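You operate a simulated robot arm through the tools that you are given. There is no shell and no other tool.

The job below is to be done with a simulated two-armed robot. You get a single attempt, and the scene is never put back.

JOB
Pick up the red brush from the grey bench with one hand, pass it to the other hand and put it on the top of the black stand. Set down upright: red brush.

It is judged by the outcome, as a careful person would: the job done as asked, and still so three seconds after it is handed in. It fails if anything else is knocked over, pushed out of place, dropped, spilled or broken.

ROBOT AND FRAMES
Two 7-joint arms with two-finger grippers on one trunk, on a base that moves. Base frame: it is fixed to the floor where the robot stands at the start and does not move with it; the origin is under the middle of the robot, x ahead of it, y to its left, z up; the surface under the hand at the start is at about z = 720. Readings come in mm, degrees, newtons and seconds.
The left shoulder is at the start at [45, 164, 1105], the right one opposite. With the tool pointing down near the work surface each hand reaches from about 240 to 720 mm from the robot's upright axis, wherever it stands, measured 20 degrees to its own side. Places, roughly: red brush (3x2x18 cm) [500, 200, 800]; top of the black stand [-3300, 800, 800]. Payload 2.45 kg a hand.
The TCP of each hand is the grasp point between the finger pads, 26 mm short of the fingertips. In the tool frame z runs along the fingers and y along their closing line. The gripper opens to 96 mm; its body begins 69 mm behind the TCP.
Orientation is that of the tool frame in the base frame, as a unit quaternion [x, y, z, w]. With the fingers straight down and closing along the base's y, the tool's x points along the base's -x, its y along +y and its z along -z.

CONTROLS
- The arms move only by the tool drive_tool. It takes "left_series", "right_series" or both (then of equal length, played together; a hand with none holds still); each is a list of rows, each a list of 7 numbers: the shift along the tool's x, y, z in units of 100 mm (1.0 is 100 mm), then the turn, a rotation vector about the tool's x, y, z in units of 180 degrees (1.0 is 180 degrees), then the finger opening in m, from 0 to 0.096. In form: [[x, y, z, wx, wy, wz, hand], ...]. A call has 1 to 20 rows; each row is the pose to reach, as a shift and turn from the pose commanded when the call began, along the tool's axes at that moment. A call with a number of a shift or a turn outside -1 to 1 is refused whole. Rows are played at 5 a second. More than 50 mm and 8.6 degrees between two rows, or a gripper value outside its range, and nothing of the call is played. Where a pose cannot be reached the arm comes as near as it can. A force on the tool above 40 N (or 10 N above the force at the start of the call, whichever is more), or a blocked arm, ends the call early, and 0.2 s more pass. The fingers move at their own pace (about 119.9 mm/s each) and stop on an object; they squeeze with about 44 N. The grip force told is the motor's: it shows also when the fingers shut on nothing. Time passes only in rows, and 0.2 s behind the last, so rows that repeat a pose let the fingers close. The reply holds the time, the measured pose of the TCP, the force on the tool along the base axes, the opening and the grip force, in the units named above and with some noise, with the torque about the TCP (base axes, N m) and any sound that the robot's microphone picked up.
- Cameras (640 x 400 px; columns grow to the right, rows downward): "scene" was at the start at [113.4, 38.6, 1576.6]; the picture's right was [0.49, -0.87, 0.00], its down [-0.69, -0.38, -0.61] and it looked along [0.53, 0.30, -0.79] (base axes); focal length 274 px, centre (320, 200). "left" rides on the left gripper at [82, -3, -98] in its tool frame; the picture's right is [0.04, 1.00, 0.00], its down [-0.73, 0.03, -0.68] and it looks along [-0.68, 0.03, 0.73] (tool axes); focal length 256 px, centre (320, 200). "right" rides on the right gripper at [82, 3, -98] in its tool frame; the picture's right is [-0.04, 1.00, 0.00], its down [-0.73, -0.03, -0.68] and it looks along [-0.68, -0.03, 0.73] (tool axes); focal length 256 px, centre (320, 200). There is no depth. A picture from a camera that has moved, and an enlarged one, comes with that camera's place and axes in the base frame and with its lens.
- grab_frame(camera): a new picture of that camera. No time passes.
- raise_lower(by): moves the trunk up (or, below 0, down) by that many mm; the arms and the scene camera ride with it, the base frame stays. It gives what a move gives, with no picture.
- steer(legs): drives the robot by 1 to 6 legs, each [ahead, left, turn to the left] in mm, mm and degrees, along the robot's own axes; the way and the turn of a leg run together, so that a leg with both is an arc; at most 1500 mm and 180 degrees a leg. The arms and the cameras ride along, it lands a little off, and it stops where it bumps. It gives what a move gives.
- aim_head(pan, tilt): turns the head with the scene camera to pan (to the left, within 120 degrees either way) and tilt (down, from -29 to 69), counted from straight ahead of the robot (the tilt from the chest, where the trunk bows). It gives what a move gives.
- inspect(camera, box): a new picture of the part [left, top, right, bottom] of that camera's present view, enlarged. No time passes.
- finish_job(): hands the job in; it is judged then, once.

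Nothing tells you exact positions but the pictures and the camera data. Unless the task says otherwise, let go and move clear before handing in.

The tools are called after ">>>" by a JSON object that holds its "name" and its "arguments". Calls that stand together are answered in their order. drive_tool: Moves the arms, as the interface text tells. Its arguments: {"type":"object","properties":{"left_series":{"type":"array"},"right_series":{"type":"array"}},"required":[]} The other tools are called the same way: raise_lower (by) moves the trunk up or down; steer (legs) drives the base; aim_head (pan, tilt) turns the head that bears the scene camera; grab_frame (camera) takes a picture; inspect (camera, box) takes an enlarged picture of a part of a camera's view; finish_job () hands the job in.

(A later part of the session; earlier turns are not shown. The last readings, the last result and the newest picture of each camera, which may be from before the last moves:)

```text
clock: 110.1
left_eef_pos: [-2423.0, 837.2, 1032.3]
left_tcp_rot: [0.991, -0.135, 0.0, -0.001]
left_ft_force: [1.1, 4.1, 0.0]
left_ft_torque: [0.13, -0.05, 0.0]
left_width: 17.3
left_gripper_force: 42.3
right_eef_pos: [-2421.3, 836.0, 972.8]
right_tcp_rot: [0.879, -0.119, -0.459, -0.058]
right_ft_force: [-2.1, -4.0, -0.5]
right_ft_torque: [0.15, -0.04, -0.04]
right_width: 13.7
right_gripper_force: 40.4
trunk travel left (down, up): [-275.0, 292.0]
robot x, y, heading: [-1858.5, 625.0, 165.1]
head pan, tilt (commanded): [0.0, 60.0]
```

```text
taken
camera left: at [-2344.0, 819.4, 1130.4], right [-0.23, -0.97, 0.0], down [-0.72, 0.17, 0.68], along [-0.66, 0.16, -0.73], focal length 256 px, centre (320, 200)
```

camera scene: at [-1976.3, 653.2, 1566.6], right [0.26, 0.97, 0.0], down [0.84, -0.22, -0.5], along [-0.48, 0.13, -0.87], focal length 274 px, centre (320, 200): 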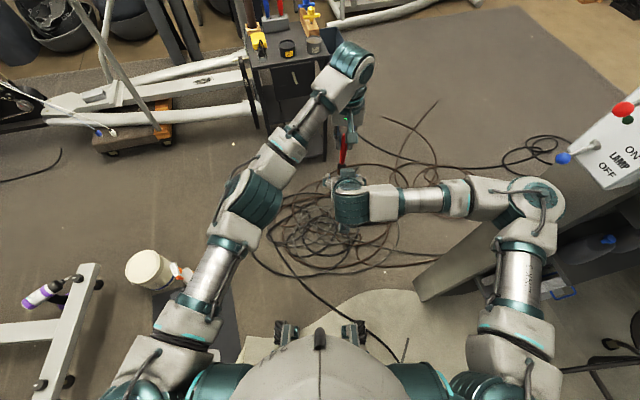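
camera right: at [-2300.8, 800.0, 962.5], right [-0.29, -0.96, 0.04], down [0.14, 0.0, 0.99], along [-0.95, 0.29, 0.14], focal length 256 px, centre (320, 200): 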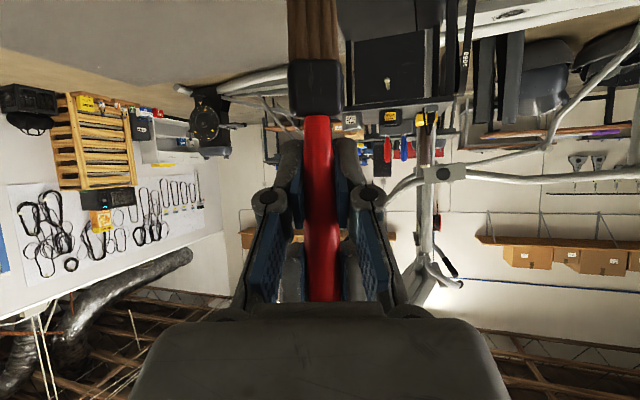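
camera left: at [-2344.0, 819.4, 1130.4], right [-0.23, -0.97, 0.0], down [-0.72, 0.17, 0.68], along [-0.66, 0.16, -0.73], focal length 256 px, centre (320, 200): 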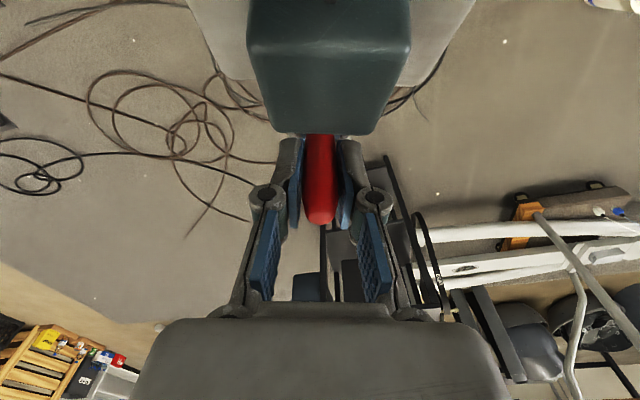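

The right hand has the brush at 95 mm height (13.7 mm, 40 N). I open the left hand, raise it clear of the tip and move it away to the left.

>>> {"name": "drive_tool", "arguments": {"left_series": [[0, 0, 0, 0, 0, 0, 0.03], [0, 0, 0, 0, 0, 0, 0.06], [0, 0, 0, 0, 0, 0, 0.06]]}}

>>> {"name": "drive_tool", "arguments": {"left_series": [[0, 0, -0.15, 0, 0, 0, 0.06], [0, 0, -0.3, 0, 0, 0, 0.06], [0, 0, -0.45, 0, 0, 0, 0.06], [0, 0, -0.6, 0, 0, 0, 0.06], [0, 0, -0.78, 0, 0, 0, 0.06], [0, 0, -0.78, 0, 0, 0, 0.06]]}}

>>> {"name": "grab_frame", "arguments": {"camera": "left"}}

>>> {"name": "grab_frame", "arguments": {"camera": "right"}}

```text
clock: 110.9
left_eef_pos: [-2424.1, 836.6, 1032.0]
left_tcp_rot: [0.991, -0.135, -0.001, -0.001]
left_ft_force: [-0.5, -0.1, 0.0]
left_ft_torque: [0.01, -0.01, 0.01]
left_width: 60.0
left_gripper_force: 0.1
right_eef_pos: [-2421.7, 837.6, 973.3]
right_tcp_rot: [0.878, -0.12, -0.459, -0.059]
right_ft_force: [-0.2, -0.4, 0.3]
right_ft_torque: [-0.02, 0.04, -0.02]
right_width: 13.9
right_gripper_force: 40.0
trunk travel left (down, up): [-275.0, 292.0]
robot x, y, heading: [-1863.4, 624.4, 165.3]
head pan, tilt (commanded): [0.0, 60.0]
```

```text
clock: 112.3
left_eef_pos: [-2424.6, 838.6, 1110.4]
left_tcp_rot: [0.991, -0.135, 0.0, 0.0]
left_ft_force: [-0.6, 0.6, -1.2]
left_ft_torque: [0.01, 0.02, 0.0]
left_width: 59.8
left_gripper_force: 0.0
right_eef_pos: [-2421.8, 838.1, 973.0]
right_tcp_rot: [0.879, -0.12, -0.458, -0.058]
right_ft_force: [-0.5, -0.1, 0.4]
right_ft_torque: [-0.05, 0.01, 0.0]
right_width: 13.8
right_gripper_force: 40.7
trunk travel left (down, up): [-275.0, 292.0]
robot x, y, heading: [-1855.1, 624.6, 165.1]
head pan, tilt (commanded): [0.0, 60.0]
```

```text
taken
camera left: at [-2345.8, 820.7, 1208.8], right [-0.23, -0.97, 0.0], down [-0.72, 0.17, 0.68], along [-0.66, 0.16, -0.74], focal length 256 px, centre (320, 200)
```

left: 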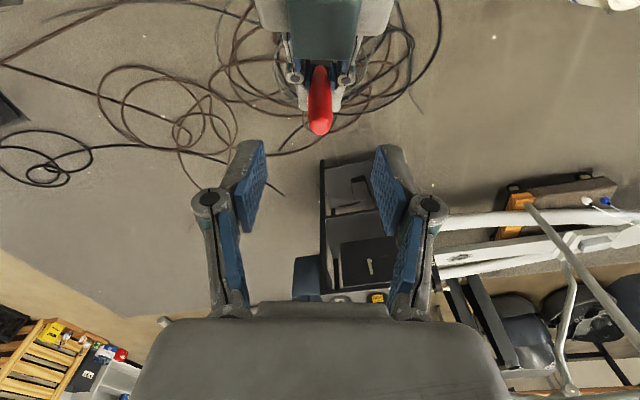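

```text
taken
camera right: at [-2301.2, 800.5, 962.1], right [-0.29, -0.96, 0.04], down [0.14, 0.0, 0.99], along [-0.95, 0.29, 0.14], focal length 256 px, centre (320, 200)
```

right: 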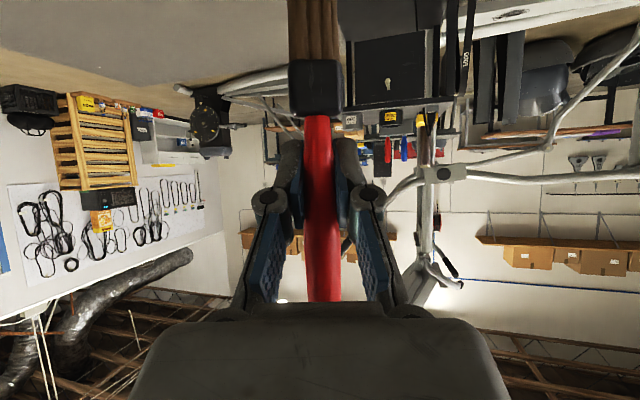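

The brush is held by the right hand alone and looks upright. I move the left hand away to the left and back.

>>> {"name": "drive_tool", "arguments": {"left_series": [[0, 0.3, 0, 0, 0, 0, 0.05], [0.1, 0.6, 0, 0, 0, 0, 0.05], [0.2, 0.9, 0, 0, 0, 0, 0.05], [0.3, 1.0, 0, 0, 0, 0, 0.05]]}}

>>> {"name": "drive_tool", "arguments": {"left_series": [[0.3, 0.3, 0, 0, 0, 0, 0.05], [0.6, 0.6, 0, 0, 0, 0, 0.05], [0.9, 0.9, 0, 0, 0, 0, 0.05], [1.0, 1.0, 0, 0, 0, 0, 0.05]]}}

>>> {"name": "drive_tool", "arguments": {"left_series": [[0.3, 0.3, 0, 0, 0, 0, 0.05], [0.6, 0.6, 0, 0, 0, 0, 0.05], [0.8, 0.9, 0, 0, 0, 0, 0.05], [0.8, 1.0, 0, 0, 0, 0, 0.05]]}}

>>> {"name": "inspect", "arguments": {"camera": "right", "box": [250, 0, 390, 310]}}

>>> {"name": "grab_frame", "arguments": {"camera": "left"}}

>>> {"name": "grab_frame", "arguments": {"camera": "scene"}}

```text
clock: 113.3
left_eef_pos: [-2420.7, 733.0, 1108.2]
left_tcp_rot: [0.991, -0.135, 0.0, -0.001]
left_ft_force: [0.1, -0.4, 0.3]
left_ft_torque: [0.0, -0.01, 0.0]
left_width: 49.9
left_gripper_force: 0.0
right_eef_pos: [-2420.7, 837.2, 972.7]
right_tcp_rot: [0.878, -0.12, -0.459, -0.059]
right_ft_force: [0.1, 0.4, -0.3]
right_ft_torque: [0.0, -0.01, 0.03]
right_width: 14.0
right_gripper_force: 40.1
trunk travel left (down, up): [-275.0, 292.0]
robot x, y, heading: [-1863.4, 623.6, 165.0]
head pan, tilt (commanded): [0.0, 60.0]
```

```text
clock: 114.3
left_eef_pos: [-2349.4, 608.1, 1110.4]
left_tcp_rot: [0.991, -0.135, 0.001, -0.001]
left_ft_force: [0.8, 0.7, -1.2]
left_ft_torque: [0.0, 0.02, 0.0]
left_width: 50.0
left_gripper_force: 0.0
right_eef_pos: [-2421.2, 836.3, 972.3]
right_tcp_rot: [0.879, -0.119, -0.459, -0.059]
right_ft_force: [-0.3, 0.3, -0.4]
right_ft_torque: [0.01, 0.01, -0.03]
right_width: 14.1
right_gripper_force: 40.2
trunk travel left (down, up): [-275.0, 292.0]
robot x, y, heading: [-1862.0, 626.2, 165.1]
head pan, tilt (commanded): [0.0, 60.0]
```

```text
clock: 115.3
left_eef_pos: [-2300.1, 490.8, 1107.5]
left_tcp_rot: [0.991, -0.135, 0.002, -0.001]
left_ft_force: [0.6, 0.2, -0.2]
left_ft_torque: [-0.03, -0.04, -0.03]
left_width: 50.1
left_gripper_force: 0.0
right_eef_pos: [-2421.2, 837.1, 973.0]
right_tcp_rot: [0.879, -0.119, -0.458, -0.058]
right_ft_force: [-0.5, -0.3, 0.2]
right_ft_torque: [0.02, 0.01, 0.0]
right_width: 13.8
right_gripper_force: 40.2
trunk travel left (down, up): [-275.0, 292.0]
robot x, y, heading: [-1860.8, 624.5, 165.3]
head pan, tilt (commanded): [0.0, 60.0]
```

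```text
1.29 times, centred on (320, 155) of right
camera zoom: at [-2301.0, 800.3, 962.3], right [-0.29, -0.96, 0.04], down [0.14, 0.0, 0.99], along [-0.95, 0.29, 0.14], focal length 330 px, centre (320, 258)
```

zoom: 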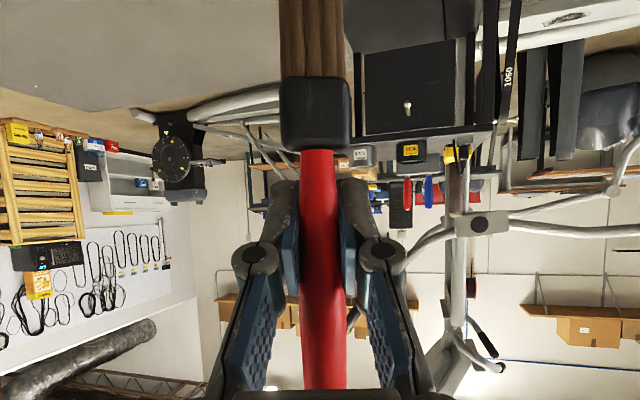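

```text
taken
camera left: at [-2219.8, 472.6, 1206.5], right [-0.23, -0.97, 0.0], down [-0.72, 0.17, 0.68], along [-0.66, 0.16, -0.74], focal length 256 px, centre (320, 200)
```

left: 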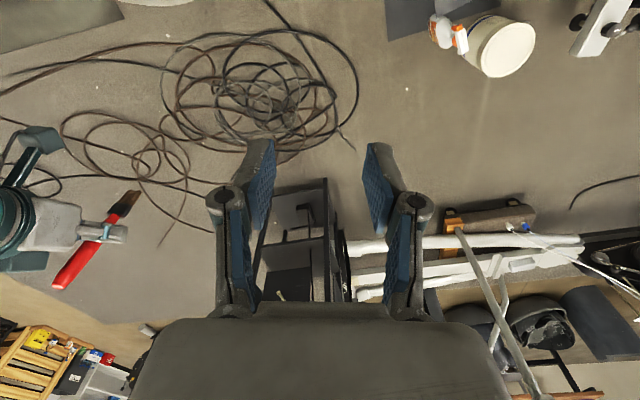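

```text
taken
camera scene: at [-1976.3, 649.9, 1566.7], right [0.26, 0.97, 0.0], down [0.84, -0.22, -0.5], along [-0.48, 0.13, -0.87], focal length 274 px, centre (320, 200)
```

scene: 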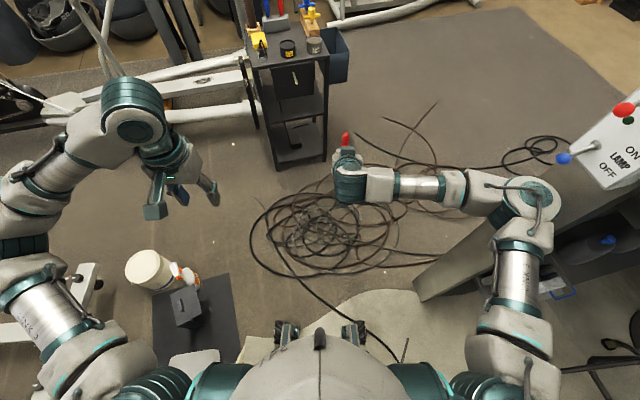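

The brush is now held well. Next I retract the right hand a little for driving, then go round the bucket and bottle on their north side, along the edge of the cable heap, and stop southeast of the stand.

>>> {"name": "drive_tool", "arguments": {"right_series": [[0.11, 0, -0.16, 0, 0, 0, 0.0], [0.23, 0, -0.33, 0, 0, 0, 0.0], [0.35, 0, -0.49, 0, 0, 0, 0.0], [0.43, 0, -0.615, 0, 0, 0, 0.0], [0.43, 0, -0.615, 0, 0, 0, 0.0]]}}

>>> {"name": "steer", "arguments": {"legs": [[0, 0, 15]]}}

>>> {"name": "steer", "arguments": {"legs": [[150, 60, 0]]}}

```text
clock: 116.5
left_eef_pos: [-2300.5, 489.5, 1107.9]
left_tcp_rot: [0.991, -0.134, 0.001, -0.001]
left_ft_force: [-0.3, -0.1, 0.1]
left_ft_torque: [0.02, -0.01, -0.03]
left_width: 49.9
left_gripper_force: 0.1
right_eef_pos: [-2348.5, 815.4, 972.2]
right_tcp_rot: [0.878, -0.118, -0.459, -0.059]
right_ft_force: [0.3, -0.7, -0.2]
right_ft_torque: [-0.01, -0.02, 0.03]
right_width: 14.1
right_gripper_force: 40.5
trunk travel left (down, up): [-275.0, 292.0]
robot x, y, heading: [-1863.8, 623.0, 165.2]
head pan, tilt (commanded): [0.0, 60.0]
```

```text
clock: 117.8
left_eef_pos: [-2250.8, 384.6, 1109.4]
left_tcp_rot: [1.0, -0.003, 0.0, 0.0]
left_ft_force: [-0.5, -0.5, -1.1]
left_ft_torque: [0.02, 0.0, 0.0]
left_width: 49.8
left_gripper_force: 0.0
right_eef_pos: [-2382.8, 686.4, 973.3]
right_tcp_rot: [0.887, -0.004, -0.461, 0.002]
right_ft_force: [-0.3, 0.3, 0.2]
right_ft_torque: [0.01, 0.02, -0.02]
right_width: 14.0
right_gripper_force: 40.6
trunk travel left (down, up): [-275.0, 292.0]
robot x, y, heading: [-1863.2, 624.4, -180.0]
head pan, tilt (commanded): [0.0, 60.0]
```

```text
clock: 119.2
left_eef_pos: [-2397.1, 328.3, 1111.5]
left_tcp_rot: [1.0, -0.003, -0.001, 0.001]
left_ft_force: [0.0, 0.3, -0.4]
left_ft_torque: [0.01, -0.01, 0.01]
left_width: 50.1
left_gripper_force: 0.1
right_eef_pos: [-2529.1, 632.0, 974.0]
right_tcp_rot: [0.886, -0.004, -0.464, 0.004]
right_ft_force: [-0.4, 0.6, -0.2]
right_ft_torque: [-0.05, -0.02, -0.01]
right_width: 14.1
right_gripper_force: 40.3
trunk travel left (down, up): [-275.0, 292.0]
robot x, y, heading: [-2013.1, 563.4, -179.9]
head pan, tilt (commanded): [0.0, 60.0]
```

>>> {"name": "steer", "arguments": {"legs": [[150, 60, 0]]}}

>>> {"name": "steer", "arguments": {"legs": [[150, 40, 0]]}}

>>> {"name": "aim_head", "arguments": {"pan": 30, "tilt": 65}}

>>> {"name": "grab_frame", "arguments": {"camera": "scene"}}

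```text
clock: 120.6
left_eef_pos: [-2542.1, 269.7, 1112.4]
left_tcp_rot: [1.0, -0.006, -0.003, 0.002]
left_ft_force: [-0.8, -0.3, -0.6]
left_ft_torque: [0.03, -0.05, 0.02]
left_width: 49.9
left_gripper_force: 0.0
right_eef_pos: [-2673.7, 572.8, 975.9]
right_tcp_rot: [0.885, -0.008, -0.465, 0.003]
right_ft_force: [-0.4, -0.8, -0.6]
right_ft_torque: [0.0, -0.02, 0.05]
right_width: 13.8
right_gripper_force: 40.2
trunk travel left (down, up): [-275.0, 292.0]
robot x, y, heading: [-2155.2, 502.7, -179.8]
head pan, tilt (commanded): [0.0, 60.0]
```

```text
clock: 122.0
left_eef_pos: [-2687.1, 227.1, 1113.5]
left_tcp_rot: [1.0, -0.006, -0.005, 0.0]
left_ft_force: [0.9, 0.2, -1.1]
left_ft_torque: [0.0, -0.01, 0.01]
left_width: 50.2
left_gripper_force: 0.0
right_eef_pos: [-2819.9, 531.2, 978.6]
right_tcp_rot: [0.885, -0.006, -0.466, 0.002]
right_ft_force: [0.1, -0.8, -1.4]
right_ft_torque: [-0.04, 0.02, 0.02]
right_width: 14.2
right_gripper_force: 41.0
trunk travel left (down, up): [-275.0, 292.0]
robot x, y, heading: [-2309.7, 464.8, -179.8]
head pan, tilt (commanded): [0.0, 60.0]
```

```text
clock: 123.0
left_eef_pos: [-2684.5, 225.4, 1114.3]
left_tcp_rot: [1.0, -0.006, -0.006, -0.001]
left_ft_force: [0.4, -0.2, -1.2]
left_ft_torque: [-0.02, 0.0, -0.04]
left_width: 50.1
left_gripper_force: 0.0
right_eef_pos: [-2817.9, 530.8, 978.9]
right_tcp_rot: [0.884, -0.006, -0.467, 0.0]
right_ft_force: [0.4, 0.5, 0.0]
right_ft_torque: [0.0, 0.02, -0.03]
right_width: 13.8
right_gripper_force: 40.1
trunk travel left (down, up): [-275.0, 292.0]
robot x, y, heading: [-2305.3, 465.3, -179.7]
head pan, tilt (commanded): [30.0, 65.0]
```

```text
taken
camera scene: at [-2410.5, 432.6, 1561.3], right [-0.5, 0.87, 0.0], down [0.79, 0.45, -0.42], along [-0.36, -0.21, -0.91], focal length 274 px, centre (320, 200)
```

scene: 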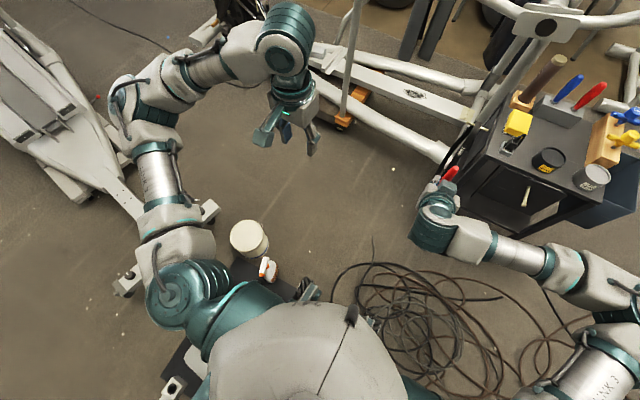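

The way is clear on the bucket side. I continue west in short steps along the edge of the cable heap, watching for any tilt.

>>> {"name": "steer", "arguments": {"legs": [[120, 25, 0]]}}

>>> {"name": "steer", "arguments": {"legs": [[120, 10, 0]]}}

```text
clock: 124.2
left_eef_pos: [-2806.4, 207.9, 1115.1]
left_tcp_rot: [1.0, -0.008, -0.006, 0.003]
left_ft_force: [-0.4, -0.5, -0.4]
left_ft_torque: [0.0, 0.0, -0.01]
left_width: 50.0
left_gripper_force: 0.0
right_eef_pos: [-2939.0, 512.7, 979.4]
right_tcp_rot: [0.884, -0.009, -0.467, 0.001]
right_ft_force: [0.7, -0.8, 0.2]
right_ft_torque: [-0.03, -0.01, 0.01]
right_width: 14.1
right_gripper_force: 40.2
trunk travel left (down, up): [-275.0, 292.0]
robot x, y, heading: [-2428.9, 443.7, 179.8]
head pan, tilt (commanded): [30.0, 65.0]
```

```text
clock: 125.5
left_eef_pos: [-2926.4, 190.3, 1114.2]
left_tcp_rot: [1.0, -0.009, -0.007, -0.001]
left_ft_force: [-0.5, 0.0, 0.5]
left_ft_torque: [0.05, -0.02, -0.03]
left_width: 50.0
left_gripper_force: 0.0
right_eef_pos: [-3058.9, 496.8, 980.9]
right_tcp_rot: [0.884, -0.007, -0.467, -0.001]
right_ft_force: [-0.5, -0.7, 0.0]
right_ft_torque: [-0.01, 0.01, -0.03]
right_width: 13.7
right_gripper_force: 40.5
trunk travel left (down, up): [-275.0, 292.0]
robot x, y, heading: [-2551.6, 431.7, 179.6]
head pan, tilt (commanded): [30.0, 65.0]
```

Moving smoothly, now at about (-2552, 432). Before coming near the stand I raise the trunk 150 mm so both arms and the brush pass well above everything on it.

>>> {"name": "raise_lower", "arguments": {"by": 150}}

>>> {"name": "steer", "arguments": {"legs": [[120, 20, 0]]}}

>>> {"name": "steer", "arguments": {"legs": [[120, 40, 0]]}}

>>> {"name": "aim_head", "arguments": {"pan": -20, "tilt": 55}}

>>> {"name": "grab_frame", "arguments": {"camera": "scene"}}

```text
clock: 127.2
left_eef_pos: [-2924.5, 192.4, 1265.3]
left_tcp_rot: [1.0, -0.01, -0.008, -0.002]
left_ft_force: [-0.2, 0.3, 0.4]
left_ft_torque: [0.01, -0.02, 0.01]
left_width: 50.1
left_gripper_force: 0.2
right_eef_pos: [-3057.2, 498.2, 1132.0]
right_tcp_rot: [0.883, -0.008, -0.469, -0.001]
right_ft_force: [0.5, 0.1, -1.0]
right_ft_torque: [0.0, 0.01, 0.0]
right_width: 13.9
right_gripper_force: 40.3
trunk travel left (down, up): [-425.0, 142.0]
robot x, y, heading: [-2549.5, 430.2, 179.8]
head pan, tilt (commanded): [30.0, 65.0]
```

```text
clock: 128.5
left_eef_pos: [-3045.7, 182.6, 1268.7]
left_tcp_rot: [1.0, -0.01, -0.008, 0.002]
left_ft_force: [-1.0, -0.2, -0.8]
left_ft_torque: [-0.03, -0.04, -0.03]
left_width: 50.2
left_gripper_force: 0.1
right_eef_pos: [-3177.4, 486.0, 1133.1]
right_tcp_rot: [0.883, -0.01, -0.47, 0.001]
right_ft_force: [-0.1, 0.2, -0.6]
right_ft_torque: [-0.03, 0.02, 0.04]
right_width: 13.9
right_gripper_force: 40.6
trunk travel left (down, up): [-425.0, 142.0]
robot x, y, heading: [-2670.0, 413.8, 179.7]
head pan, tilt (commanded): [30.0, 65.0]
```

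```text
clock: 129.8
left_eef_pos: [-3160.6, 153.2, 1270.0]
left_tcp_rot: [1.0, -0.011, -0.009, 0.006]
left_ft_force: [-1.0, -0.5, 0.2]
left_ft_torque: [0.03, -0.01, 0.03]
left_width: 50.2
left_gripper_force: 0.1
right_eef_pos: [-3294.3, 457.1, 1132.7]
right_tcp_rot: [0.882, -0.012, -0.47, 0.004]
right_ft_force: [0.9, 0.4, -1.2]
right_ft_torque: [-0.02, 0.05, -0.01]
right_width: 13.9
right_gripper_force: 40.1
trunk travel left (down, up): [-425.0, 142.0]
robot x, y, heading: [-2791.9, 374.0, 179.7]
head pan, tilt (commanded): [30.0, 65.0]
```

```text
clock: 130.9
left_eef_pos: [-3160.9, 135.6, 1267.2]
left_tcp_rot: [1.0, -0.01, -0.011, -0.001]
left_ft_force: [-0.3, -0.8, 0.7]
left_ft_torque: [0.03, 0.04, -0.05]
left_width: 50.1
left_gripper_force: 0.0
right_eef_pos: [-3292.6, 440.7, 1134.7]
right_tcp_rot: [0.882, -0.008, -0.471, -0.002]
right_ft_force: [0.2, -1.5, -0.2]
right_ft_torque: [0.0, 0.0, 0.0]
right_width: 14.1
right_gripper_force: 40.4
trunk travel left (down, up): [-425.0, 142.0]
robot x, y, heading: [-2794.1, 376.0, 179.9]
head pan, tilt (commanded): [-20.0, 55.0]
```

```text
taken
camera scene: at [-2854.9, 397.7, 1723.4], right [0.35, 0.94, 0.0], down [0.77, -0.28, -0.57], along [-0.54, 0.2, -0.82], focal length 274 px, centre (320, 200)
```

scene: 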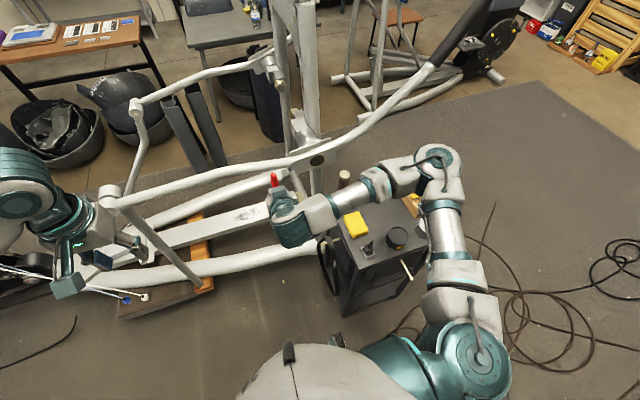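

I see that the exercise machine's bar (z≈1030 at x≈-3530) and its post (near [-3490, 620]) stand close to the left and back of the stand, so I keep well east of them. I step a little further and then turn right to face the stand diagonally.

>>> {"name": "steer", "arguments": {"legs": [[56, 40, 0]]}}

>>> {"name": "steer", "arguments": {"legs": [[0, 0, -27]]}}

>>> {"name": "steer", "arguments": {"legs": [[0, 0, -27]]}}

>>> {"name": "aim_head", "arguments": {"pan": 0, "tilt": 55}}

>>> {"name": "grab_frame", "arguments": {"camera": "scene"}}

```text
clock: 131.9
left_eef_pos: [-3212.7, 107.8, 1271.1]
left_tcp_rot: [1.0, -0.012, -0.014, 0.002]
left_ft_force: [-0.5, -0.2, -0.7]
left_ft_torque: [-0.01, -0.02, 0.02]
left_width: 50.1
left_gripper_force: 0.2
right_eef_pos: [-3347.0, 411.1, 1136.4]
right_tcp_rot: [0.881, -0.009, -0.473, 0.001]
right_ft_force: [0.7, 0.9, 0.0]
right_ft_torque: [0.01, 0.01, 0.07]
right_width: 13.9
right_gripper_force: 40.6
trunk travel left (down, up): [-425.0, 142.0]
robot x, y, heading: [-2850.9, 340.9, 179.6]
head pan, tilt (commanded): [-20.0, 55.0]
```

```text
clock: 133.7
left_eef_pos: [-3281.7, 299.0, 1269.9]
left_tcp_rot: [0.969, -0.248, -0.011, -0.001]
left_ft_force: [-0.3, -0.7, 0.2]
left_ft_torque: [0.05, -0.03, -0.01]
left_width: 50.2
left_gripper_force: 0.1
right_eef_pos: [-3259.0, 630.6, 1135.5]
right_tcp_rot: [0.854, -0.218, -0.459, -0.112]
right_ft_force: [-0.1, -0.2, -0.7]
right_ft_torque: [-0.01, 0.01, -0.02]
right_width: 13.8
right_gripper_force: 40.3
trunk travel left (down, up): [-425.0, 142.0]
robot x, y, heading: [-2848.2, 336.3, 152.2]
head pan, tilt (commanded): [-20.0, 55.0]
```

```text
clock: 135.5
left_eef_pos: [-3251.9, 498.0, 1270.7]
left_tcp_rot: [0.883, -0.469, -0.013, -0.004]
left_ft_force: [0.0, 0.7, -0.1]
left_ft_torque: [0.0, -0.04, 0.01]
left_width: 49.9
left_gripper_force: 0.0
right_eef_pos: [-3079.6, 782.4, 1137.5]
right_tcp_rot: [0.778, -0.413, -0.422, -0.217]
right_ft_force: [-1.0, -1.4, -0.7]
right_ft_torque: [0.05, -0.01, -0.05]
right_width: 13.8
right_gripper_force: 39.8
trunk travel left (down, up): [-425.0, 142.0]
robot x, y, heading: [-2849.7, 335.2, 124.9]
head pan, tilt (commanded): [-20.0, 55.0]
```

```text
clock: 136.3
left_eef_pos: [-3247.5, 494.8, 1272.2]
left_tcp_rot: [0.884, -0.468, -0.015, -0.003]
left_ft_force: [-0.6, -0.5, 1.3]
left_ft_torque: [0.04, -0.08, -0.03]
left_width: 50.0
left_gripper_force: 0.0
right_eef_pos: [-3075.7, 780.2, 1139.9]
right_tcp_rot: [0.777, -0.413, -0.424, -0.216]
right_ft_force: [-0.8, -0.9, -0.5]
right_ft_torque: [0.02, -0.05, -0.12]
right_width: 13.8
right_gripper_force: 40.2
trunk travel left (down, up): [-425.0, 142.0]
robot x, y, heading: [-2855.7, 336.2, 124.9]
head pan, tilt (commanded): [0.0, 55.0]
```

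```text
taken
camera scene: at [-2908.3, 374.9, 1723.3], right [0.82, 0.57, 0.01], down [0.48, -0.67, -0.57], along [-0.32, 0.47, -0.82], focal length 274 px, centre (320, 200)
```

scene: 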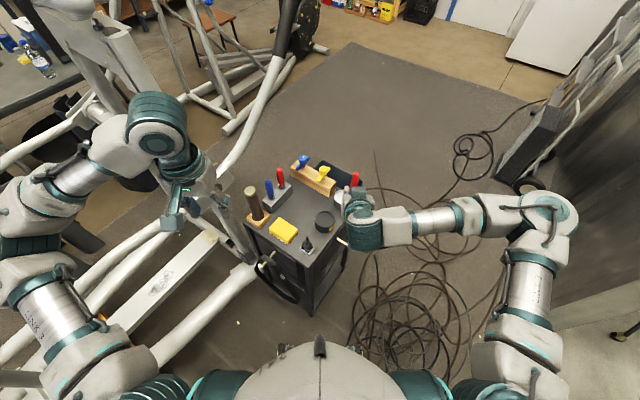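

>>> {"name": "inspect", "arguments": {"camera": "scene", "box": [210, 130, 400, 290]}}

>>> {"name": "grab_frame", "arguments": {"camera": "left"}}

>>> {"name": "grab_frame", "arguments": {"camera": "right"}}

```text
2.50 times, centred on (305, 210) of scene
camera zoom: at [-2908.3, 374.9, 1723.3], right [0.82, 0.57, 0.01], down [0.48, -0.67, -0.57], along [-0.32, 0.47, -0.82], focal length 686 px, centre (358, 175)
```

zoom: 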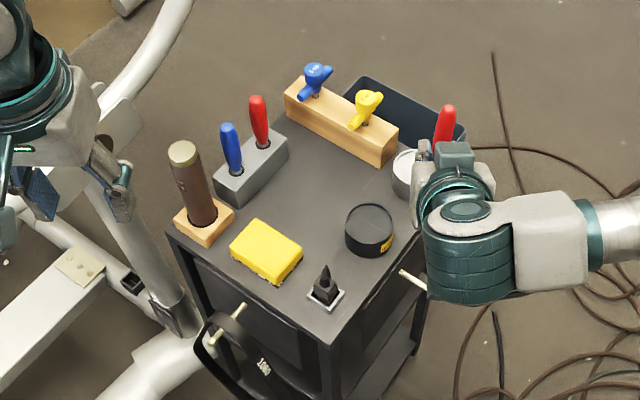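

```text
taken
camera left: at [-3197.5, 427.5, 1368.6], right [-0.8, -0.59, 0.01], down [-0.42, 0.58, 0.7], along [-0.42, 0.56, -0.71], focal length 256 px, centre (320, 200)
```

left: 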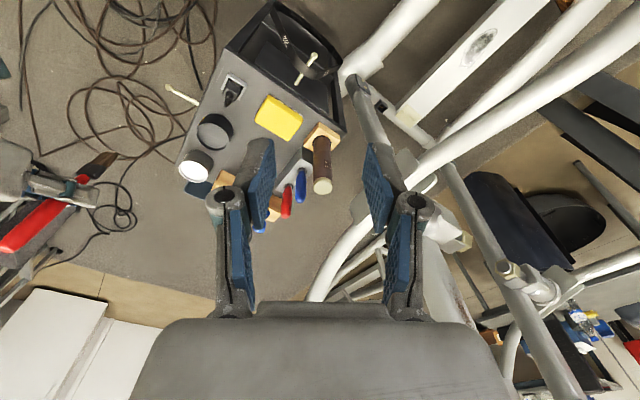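

```text
taken
camera right: at [-3009.5, 672.6, 1124.7], right [-0.84, -0.55, 0.05], down [0.13, -0.11, 0.99], along [-0.53, 0.83, 0.16], focal length 256 px, centre (320, 200)
```

right: 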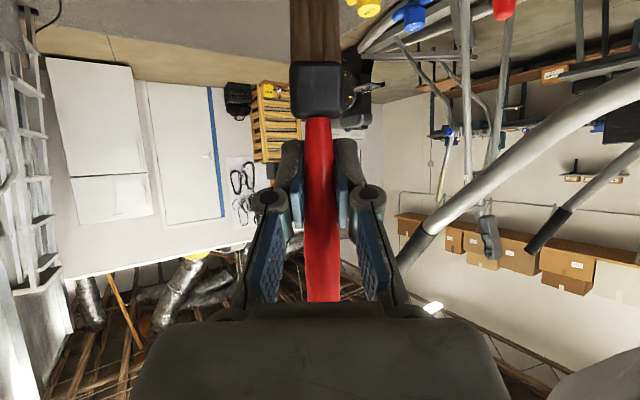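

I have a good view now. The free patch on the stand top is centred near [-3305, 838], between the tape, the grey handle block, the wooden T-valve block and the grease tin. I tuck the left hand in, away from the machine's post, then shift the base left and forward.

>>> {"name": "drive_tool", "arguments": {"left_series": [[0.2, -0.12, 0, 0, 0, 0, 0.05], [0.4, -0.25, 0, 0, 0, 0, 0.05], [0.6, -0.38, 0, 0, 0, 0, 0.05], [0.7, -0.5, 0, 0, 0, 0, 0.05], [0.7, -0.5, 0, 0, 0, 0, 0.05]]}}

>>> {"name": "steer", "arguments": {"legs": [[25, 55, 0]]}}

>>> {"name": "steer", "arguments": {"legs": [[25, 52, 0]]}}

>>> {"name": "grab_frame", "arguments": {"camera": "scene"}}

>>> {"name": "grab_frame", "arguments": {"camera": "left"}}

```text
clock: 137.5
left_eef_pos: [-3152.0, 475.2, 1272.3]
left_tcp_rot: [0.883, -0.469, -0.017, 0.002]
left_ft_force: [-0.4, 0.1, 0.2]
left_ft_torque: [-0.02, -0.01, 0.0]
left_width: 49.9
left_gripper_force: 0.0
right_eef_pos: [-3062.9, 790.1, 1137.7]
right_tcp_rot: [0.776, -0.415, -0.426, -0.21]
right_ft_force: [0.9, 0.3, -0.7]
right_ft_torque: [-0.02, -0.03, -0.01]
right_width: 13.9
right_gripper_force: 41.0
trunk travel left (down, up): [-425.0, 142.0]
robot x, y, heading: [-2852.5, 336.7, 125.0]
head pan, tilt (commanded): [0.0, 55.0]
```

```text
clock: 138.5
left_eef_pos: [-3190.9, 472.8, 1276.1]
left_tcp_rot: [0.883, -0.468, -0.025, 0.007]
left_ft_force: [-0.1, -0.4, 0.6]
left_ft_torque: [0.03, 0.03, -0.03]
left_width: 49.9
left_gripper_force: 0.0
right_eef_pos: [-3101.6, 785.6, 1140.2]
right_tcp_rot: [0.774, -0.417, -0.43, -0.207]
right_ft_force: [0.6, 0.3, 0.4]
right_ft_torque: [-0.04, -0.01, 0.0]
right_width: 13.6
right_gripper_force: 40.1
trunk travel left (down, up): [-425.0, 142.0]
robot x, y, heading: [-2903.1, 329.5, 125.1]
head pan, tilt (commanded): [0.0, 55.0]
```

```text
clock: 140.0
left_eef_pos: [-3244.6, 453.5, 1269.6]
left_tcp_rot: [0.885, -0.464, -0.033, 0.012]
left_ft_force: [-1.3, -0.9, -2.0]
left_ft_torque: [0.04, -0.15, 0.04]
left_width: 50.0
left_gripper_force: 0.1
right_eef_pos: [-3157.3, 768.5, 1142.9]
right_tcp_rot: [0.771, -0.418, -0.431, -0.213]
right_ft_force: [-3.3, -2.3, -2.7]
right_ft_torque: [0.23, -0.04, -0.24]
right_width: 14.1
right_gripper_force: 40.5
trunk travel left (down, up): [-425.0, 142.0]
robot x, y, heading: [-2956.5, 323.7, 125.2]
head pan, tilt (commanded): [0.0, 55.0]
stopped in leg 1: the robot was blocked; the commanded pose is now the measured one
```

```text
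taken
camera scene: at [-2984.2, 400.0, 1721.2], right [0.82, 0.58, -0.01], down [0.47, -0.68, -0.56], along [-0.34, 0.45, -0.83], focal length 274 px, centre (320, 200)
```

scene: 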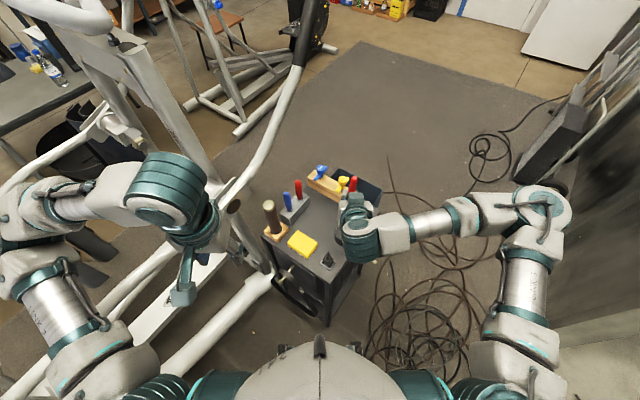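

```text
taken
camera left: at [-3188.0, 387.1, 1363.7], right [-0.8, -0.6, 0.05], down [-0.39, 0.58, 0.71], along [-0.46, 0.55, -0.7], focal length 256 px, centre (320, 200)
```

left: 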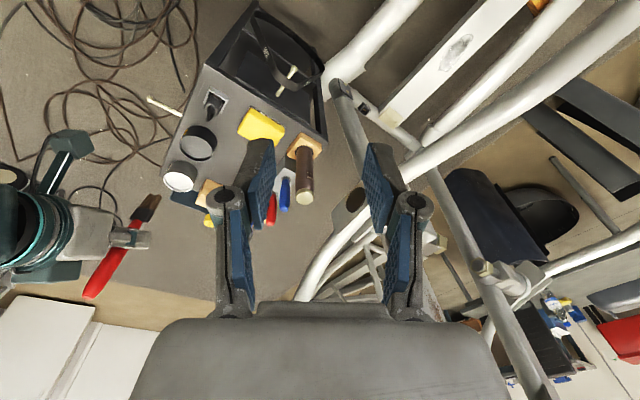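

The base stopped just at the end of that step, perhaps on the stray cable end. The stand and its items look unmoved. I hold still briefly to let it settle and check.

>>> {"name": "drive_tool", "arguments": {"right_series": [[0, 0, 0, 0, 0, 0, 0.0], [0, 0, 0, 0, 0, 0, 0.0], [0, 0, 0, 0, 0, 0, 0.0], [0, 0, 0, 0, 0, 0, 0.0], [0, 0, 0, 0, 0, 0, 0.0], [0, 0, 0, 0, 0, 0, 0.0], [0, 0, 0, 0, 0, 0, 0.0], [0, 0, 0, 0, 0, 0, 0.0]]}}

>>> {"name": "grab_frame", "arguments": {"camera": "scene"}}

>>> {"name": "inspect", "arguments": {"camera": "scene", "box": [230, 140, 410, 290]}}

>>> {"name": "grab_frame", "arguments": {"camera": "right"}}

```text
clock: 140.7
left_eef_pos: [-3105.6, 537.5, 1290.4]
left_tcp_rot: [0.893, -0.443, -0.064, 0.056]
left_ft_force: [1.1, -1.8, 0.5]
left_ft_torque: [0.09, 0.15, -0.04]
left_width: 50.0
left_gripper_force: 0.0
right_eef_pos: [-3030.3, 830.5, 1129.1]
right_tcp_rot: [0.762, -0.428, -0.459, -0.159]
right_ft_force: [4.5, 3.7, -1.9]
right_ft_torque: [-0.08, 0.21, 0.33]
right_width: 13.8
right_gripper_force: 40.4
trunk travel left (down, up): [-425.0, 142.0]
robot x, y, heading: [-2939.7, 329.1, 125.1]
head pan, tilt (commanded): [0.0, 55.0]
stopped in row 3 (left hand): the arm was blocked; the commanded pose is now the measured one
```

```text
taken
camera scene: at [-2903.7, 435.7, 1720.9], right [0.82, 0.57, -0.06], down [0.45, -0.69, -0.57], along [-0.37, 0.44, -0.82], focal length 274 px, centre (320, 200)
```

scene: 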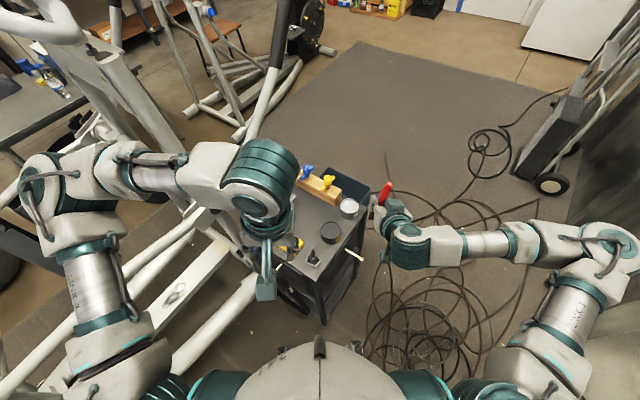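

```text
2.67 times, centred on (320, 215) of scene
camera zoom: at [-2903.7, 435.7, 1720.9], right [0.82, 0.57, -0.06], down [0.45, -0.69, -0.57], along [-0.37, 0.44, -0.82], focal length 731 px, centre (320, 160)
```

zoom: 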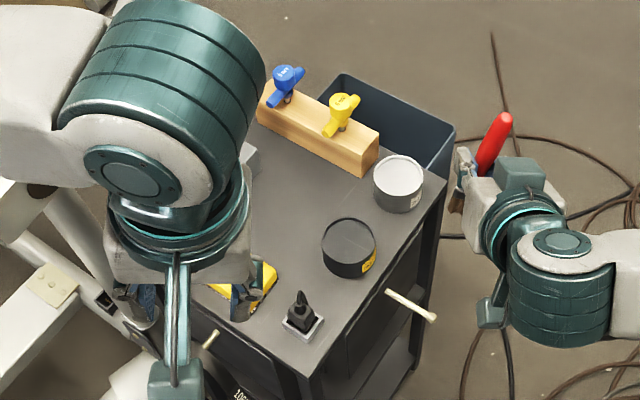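

```text
taken
camera right: at [-2961.3, 724.1, 1113.3], right [-0.81, -0.56, 0.18], down [0.25, -0.04, 0.97], along [-0.54, 0.83, 0.18], focal length 256 px, centre (320, 200)
```

right: 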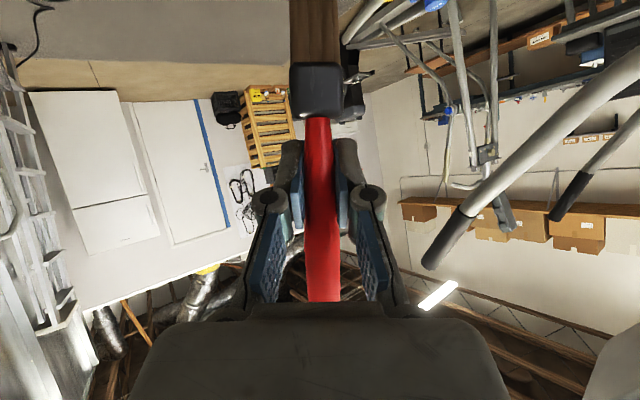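

The robot is rocking noticeably, so I should not drive the arms now. I let time pass with only a head move and see it settle.

>>> {"name": "aim_head", "arguments": {"pan": 0, "tilt": 60}}

>>> {"name": "aim_head", "arguments": {"pan": 0, "tilt": 55}}

>>> {"name": "grab_frame", "arguments": {"camera": "scene"}}

```text
clock: 141.4
left_eef_pos: [-3238.3, 446.9, 1277.8]
left_tcp_rot: [0.9, -0.434, -0.036, 0.009]
left_ft_force: [-0.6, 1.2, 1.0]
left_ft_torque: [-0.14, -0.03, 0.02]
left_width: 49.9
left_gripper_force: 0.0
right_eef_pos: [-3152.2, 739.6, 1145.2]
right_tcp_rot: [0.78, -0.397, -0.442, -0.197]
right_ft_force: [-3.1, -1.6, -0.1]
right_ft_torque: [0.06, -0.1, -0.18]
right_width: 13.8
right_gripper_force: 39.8
trunk travel left (down, up): [-425.0, 142.0]
robot x, y, heading: [-2960.9, 310.2, 124.9]
head pan, tilt (commanded): [0.0, 60.0]
```

```text
clock: 142.0
left_eef_pos: [-3184.0, 486.5, 1279.0]
left_tcp_rot: [0.891, -0.45, -0.048, 0.032]
left_ft_force: [0.3, 1.7, -1.7]
left_ft_torque: [-0.1, 0.1, 0.05]
left_width: 49.8
left_gripper_force: 0.2
right_eef_pos: [-3097.8, 793.0, 1140.5]
right_tcp_rot: [0.765, -0.424, -0.446, -0.191]
right_ft_force: [1.0, 2.0, -1.0]
right_ft_torque: [-0.04, 0.06, 0.09]
right_width: 13.7
right_gripper_force: 40.0
trunk travel left (down, up): [-425.0, 142.0]
robot x, y, heading: [-2955.0, 323.2, 125.4]
head pan, tilt (commanded): [0.0, 55.0]
```

```text
taken
camera scene: at [-2953.0, 418.0, 1720.6], right [0.82, 0.57, -0.03], down [0.46, -0.69, -0.56], along [-0.35, 0.45, -0.83], focal length 274 px, centre (320, 200)
```

scene: 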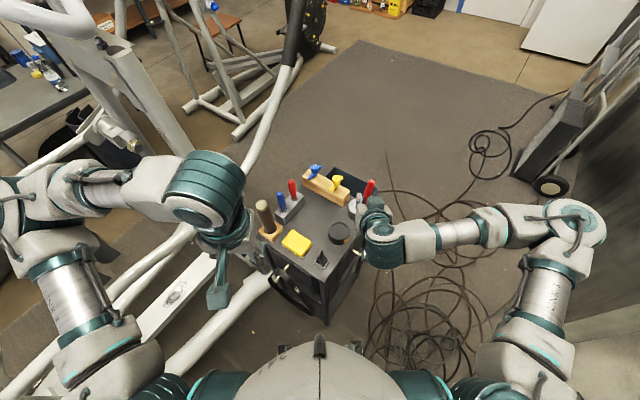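

>>> {"name": "aim_head", "arguments": {"pan": 0, "tilt": 62}}

>>> {"name": "aim_head", "arguments": {"pan": 0, "tilt": 55}}

>>> {"name": "aim_head", "arguments": {"pan": 0, "tilt": 62}}

>>> {"name": "aim_head", "arguments": {"pan": 0, "tilt": 55}}

>>> {"name": "grab_frame", "arguments": {"camera": "scene"}}

>>> {"name": "grab_frame", "arguments": {"camera": "right"}}

```text
clock: 142.7
left_eef_pos: [-3104.6, 536.9, 1290.2]
left_tcp_rot: [0.894, -0.44, -0.065, 0.053]
left_ft_force: [0.4, 0.0, -0.2]
left_ft_torque: [0.07, 0.06, -0.06]
left_width: 49.7
left_gripper_force: 0.1
right_eef_pos: [-3029.3, 829.2, 1133.0]
right_tcp_rot: [0.762, -0.425, -0.461, -0.161]
right_ft_force: [4.7, 2.6, -0.7]
right_ft_torque: [-0.08, 0.18, 0.33]
right_width: 14.0
right_gripper_force: 40.3
trunk travel left (down, up): [-425.0, 142.0]
robot x, y, heading: [-2938.2, 326.0, 125.3]
head pan, tilt (commanded): [0.0, 62.0]
```

```text
clock: 143.4
left_eef_pos: [-3244.0, 432.8, 1280.0]
left_tcp_rot: [0.9, -0.434, -0.036, 0.002]
left_ft_force: [-0.6, 1.5, 0.8]
left_ft_torque: [-0.15, -0.05, 0.07]
left_width: 50.2
left_gripper_force: 0.0
right_eef_pos: [-3157.2, 728.8, 1148.6]
right_tcp_rot: [0.78, -0.394, -0.442, -0.201]
right_ft_force: [-3.4, -2.0, -0.7]
right_ft_torque: [0.09, -0.12, -0.22]
right_width: 14.1
right_gripper_force: 40.1
trunk travel left (down, up): [-425.0, 142.0]
robot x, y, heading: [-2958.4, 306.9, 124.9]
head pan, tilt (commanded): [0.0, 55.0]
```

```text
clock: 144.1
left_eef_pos: [-3175.0, 498.6, 1279.1]
left_tcp_rot: [0.886, -0.459, -0.052, 0.038]
left_ft_force: [2.0, 0.6, -2.4]
left_ft_torque: [-0.13, 0.2, 0.01]
left_width: 49.8
left_gripper_force: 0.1
right_eef_pos: [-3087.3, 807.1, 1139.3]
right_tcp_rot: [0.76, -0.432, -0.447, -0.188]
right_ft_force: [2.2, 1.2, -2.1]
right_ft_torque: [-0.02, 0.15, 0.2]
right_width: 13.7
right_gripper_force: 40.3
trunk travel left (down, up): [-425.0, 142.0]
robot x, y, heading: [-2954.6, 330.9, 124.7]
head pan, tilt (commanded): [0.0, 62.0]
```

```text
clock: 144.7
left_eef_pos: [-3105.3, 529.8, 1288.9]
left_tcp_rot: [0.894, -0.44, -0.066, 0.053]
left_ft_force: [1.7, -2.1, -0.1]
left_ft_torque: [0.13, 0.1, -0.07]
left_width: 50.3
left_gripper_force: 0.1
right_eef_pos: [-3030.4, 822.9, 1133.3]
right_tcp_rot: [0.762, -0.424, -0.461, -0.165]
right_ft_force: [3.9, 4.1, -0.3]
right_ft_torque: [-0.15, 0.11, 0.38]
right_width: 13.8
right_gripper_force: 40.1
trunk travel left (down, up): [-425.0, 142.0]
robot x, y, heading: [-2936.7, 330.1, 125.3]
head pan, tilt (commanded): [0.0, 55.0]
```

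```text
taken
camera scene: at [-2927.5, 407.6, 1722.7], right [0.82, 0.58, -0.03], down [0.46, -0.68, -0.57], along [-0.35, 0.45, -0.82], focal length 274 px, centre (320, 200)
```

scene: 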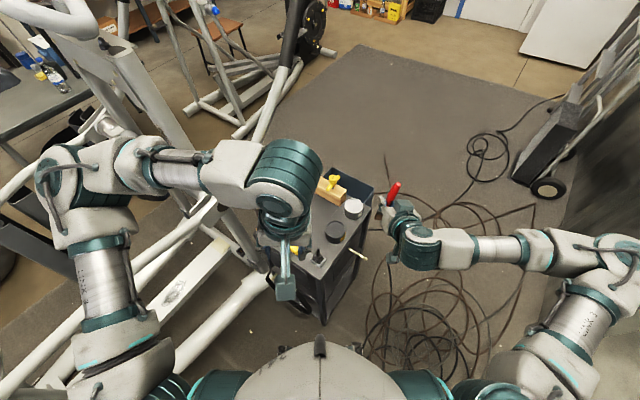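

```text
taken
camera right: at [-2961.7, 717.0, 1116.5], right [-0.81, -0.57, 0.17], down [0.25, -0.05, 0.97], along [-0.54, 0.82, 0.18], focal length 256 px, centre (320, 200)
```

right: 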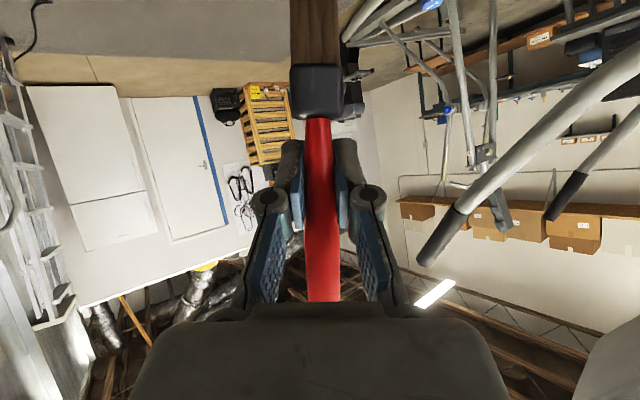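

The rocking does not die out here, so the base must be perched on something at this spot. I step back to the right, where it stood steadily before.

>>> {"name": "steer", "arguments": {"legs": [[-30, -80, 0]]}}

>>> {"name": "aim_head", "arguments": {"pan": 0, "tilt": 62}}

>>> {"name": "aim_head", "arguments": {"pan": 0, "tilt": 55}}

>>> {"name": "aim_head", "arguments": {"pan": 0, "tilt": 62}}

```text
clock: 145.7
left_eef_pos: [-3111.2, 517.5, 1287.0]
left_tcp_rot: [0.896, -0.438, -0.056, 0.04]
left_ft_force: [2.2, 0.3, -0.6]
left_ft_torque: [-0.05, 0.13, -0.02]
left_width: 49.9
left_gripper_force: 0.1
right_eef_pos: [-3033.6, 809.9, 1139.2]
right_tcp_rot: [0.767, -0.417, -0.456, -0.174]
right_ft_force: [2.6, 2.3, -1.7]
right_ft_torque: [-0.06, 0.09, 0.16]
right_width: 13.8
right_gripper_force: 40.0
trunk travel left (down, up): [-425.0, 142.0]
robot x, y, heading: [-2912.5, 337.9, 125.3]
head pan, tilt (commanded): [0.0, 55.0]
stopped in leg 1: the robot was blocked; the commanded pose is now the measured one
```

```text
clock: 146.4
left_eef_pos: [-3186.0, 461.3, 1279.0]
left_tcp_rot: [0.899, -0.435, -0.041, 0.012]
left_ft_force: [-0.8, 0.7, 0.0]
left_ft_torque: [-0.12, -0.04, 0.0]
left_width: 50.0
left_gripper_force: 0.2
right_eef_pos: [-3097.7, 753.8, 1148.2]
right_tcp_rot: [0.776, -0.4, -0.447, -0.196]
right_ft_force: [-0.3, -2.0, -0.6]
right_ft_torque: [0.06, -0.01, -0.1]
right_width: 13.8
right_gripper_force: 40.1
trunk travel left (down, up): [-425.0, 142.0]
robot x, y, heading: [-2922.7, 325.9, 124.8]
head pan, tilt (commanded): [0.0, 62.0]
```

```text
clock: 147.1
left_eef_pos: [-3177.2, 459.5, 1283.9]
left_tcp_rot: [0.898, -0.436, -0.048, 0.012]
left_ft_force: [-0.1, 1.4, 0.2]
left_ft_torque: [-0.07, -0.03, 0.04]
left_width: 50.0
left_gripper_force: 0.0
right_eef_pos: [-3093.9, 756.4, 1153.6]
right_tcp_rot: [0.773, -0.4, -0.452, -0.197]
right_ft_force: [-1.3, -1.3, 0.2]
right_ft_torque: [0.0, -0.06, -0.15]
right_width: 13.7
right_gripper_force: 40.6
trunk travel left (down, up): [-425.0, 142.0]
robot x, y, heading: [-2927.8, 328.3, 125.1]
head pan, tilt (commanded): [0.0, 55.0]
```

```text
clock: 147.8
left_eef_pos: [-3100.9, 516.7, 1288.7]
left_tcp_rot: [0.896, -0.437, -0.061, 0.04]
left_ft_force: [1.1, -0.1, -0.2]
left_ft_torque: [0.01, 0.11, 0.0]
left_width: 50.1
left_gripper_force: 0.0
right_eef_pos: [-3023.2, 811.6, 1141.6]
right_tcp_rot: [0.766, -0.416, -0.46, -0.173]
right_ft_force: [3.3, 3.5, -0.6]
right_ft_torque: [-0.14, 0.1, 0.29]
right_width: 13.7
right_gripper_force: 40.5
trunk travel left (down, up): [-425.0, 142.0]
robot x, y, heading: [-2907.3, 340.4, 125.0]
head pan, tilt (commanded): [0.0, 62.0]
```

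>>> {"name": "steer", "arguments": {"legs": [[0, -60, 0]]}}

>>> {"name": "aim_head", "arguments": {"pan": 0, "tilt": 55}}

>>> {"name": "aim_head", "arguments": {"pan": 0, "tilt": 62}}

>>> {"name": "aim_head", "arguments": {"pan": 0, "tilt": 69}}

>>> {"name": "grab_frame", "arguments": {"camera": "scene"}}

```text
clock: 148.7
left_eef_pos: [-3062.8, 547.7, 1284.0]
left_tcp_rot: [0.896, -0.438, -0.057, 0.04]
left_ft_force: [1.0, 0.0, 0.3]
left_ft_torque: [0.01, 0.03, -0.05]
left_width: 49.8
left_gripper_force: 0.0
right_eef_pos: [-2983.7, 843.1, 1141.6]
right_tcp_rot: [0.767, -0.415, -0.456, -0.176]
right_ft_force: [1.7, 2.6, -1.3]
right_ft_torque: [-0.08, 0.06, 0.19]
right_width: 14.0
right_gripper_force: 40.4
trunk travel left (down, up): [-425.0, 142.0]
robot x, y, heading: [-2857.7, 371.2, 125.5]
head pan, tilt (commanded): [0.0, 62.0]
```

```text
clock: 149.4
left_eef_pos: [-3066.6, 527.7, 1287.0]
left_tcp_rot: [0.898, -0.436, -0.058, 0.028]
left_ft_force: [-0.2, 0.0, -0.3]
left_ft_torque: [0.05, 0.03, -0.04]
left_width: 50.0
left_gripper_force: 0.0
right_eef_pos: [-2985.9, 824.6, 1152.8]
right_tcp_rot: [0.768, -0.408, -0.457, -0.187]
right_ft_force: [1.8, 2.1, -1.3]
right_ft_torque: [-0.08, 0.05, 0.17]
right_width: 13.7
right_gripper_force: 40.1
trunk travel left (down, up): [-425.0, 142.0]
robot x, y, heading: [-2845.8, 383.9, 125.4]
head pan, tilt (commanded): [0.0, 55.0]
```

```text
clock: 150.1
left_eef_pos: [-3179.4, 450.1, 1273.4]
left_tcp_rot: [0.901, -0.431, -0.034, -0.01]
left_ft_force: [-1.7, 0.8, 0.7]
left_ft_torque: [-0.03, -0.14, 0.04]
left_width: 50.0
left_gripper_force: 0.2
right_eef_pos: [-3089.4, 751.7, 1158.5]
right_tcp_rot: [0.78, -0.387, -0.442, -0.217]
right_ft_force: [-2.6, -2.1, -0.5]
right_ft_torque: [0.18, -0.07, -0.23]
right_width: 13.8
right_gripper_force: 40.1
trunk travel left (down, up): [-425.0, 142.0]
robot x, y, heading: [-2870.2, 363.9, 125.5]
head pan, tilt (commanded): [0.0, 62.0]
```

```text
clock: 150.8
left_eef_pos: [-3115.5, 494.5, 1279.8]
left_tcp_rot: [0.898, -0.437, -0.048, 0.016]
left_ft_force: [0.1, 1.0, -0.5]
left_ft_torque: [-0.06, 0.04, 0.01]
left_width: 50.0
left_gripper_force: 0.0
right_eef_pos: [-3032.5, 796.8, 1153.6]
right_tcp_rot: [0.773, -0.402, -0.447, -0.202]
right_ft_force: [0.4, 0.3, -0.5]
right_ft_torque: [0.06, 0.03, 0.03]
right_width: 14.0
right_gripper_force: 40.0
trunk travel left (down, up): [-425.0, 142.0]
robot x, y, heading: [-2855.7, 373.5, 125.6]
head pan, tilt (commanded): [0.0, 68.8]
```

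```text
taken
camera scene: at [-2850.4, 445.5, 1705.4], right [0.82, 0.58, -0.03], down [0.53, -0.77, -0.35], along [-0.23, 0.27, -0.93], focal length 274 px, centre (320, 200)
```

scene: 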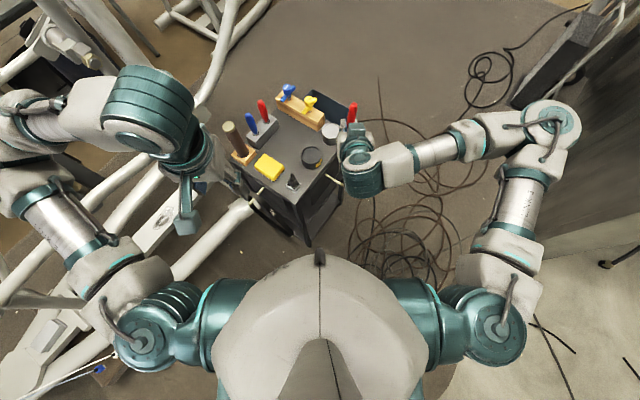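

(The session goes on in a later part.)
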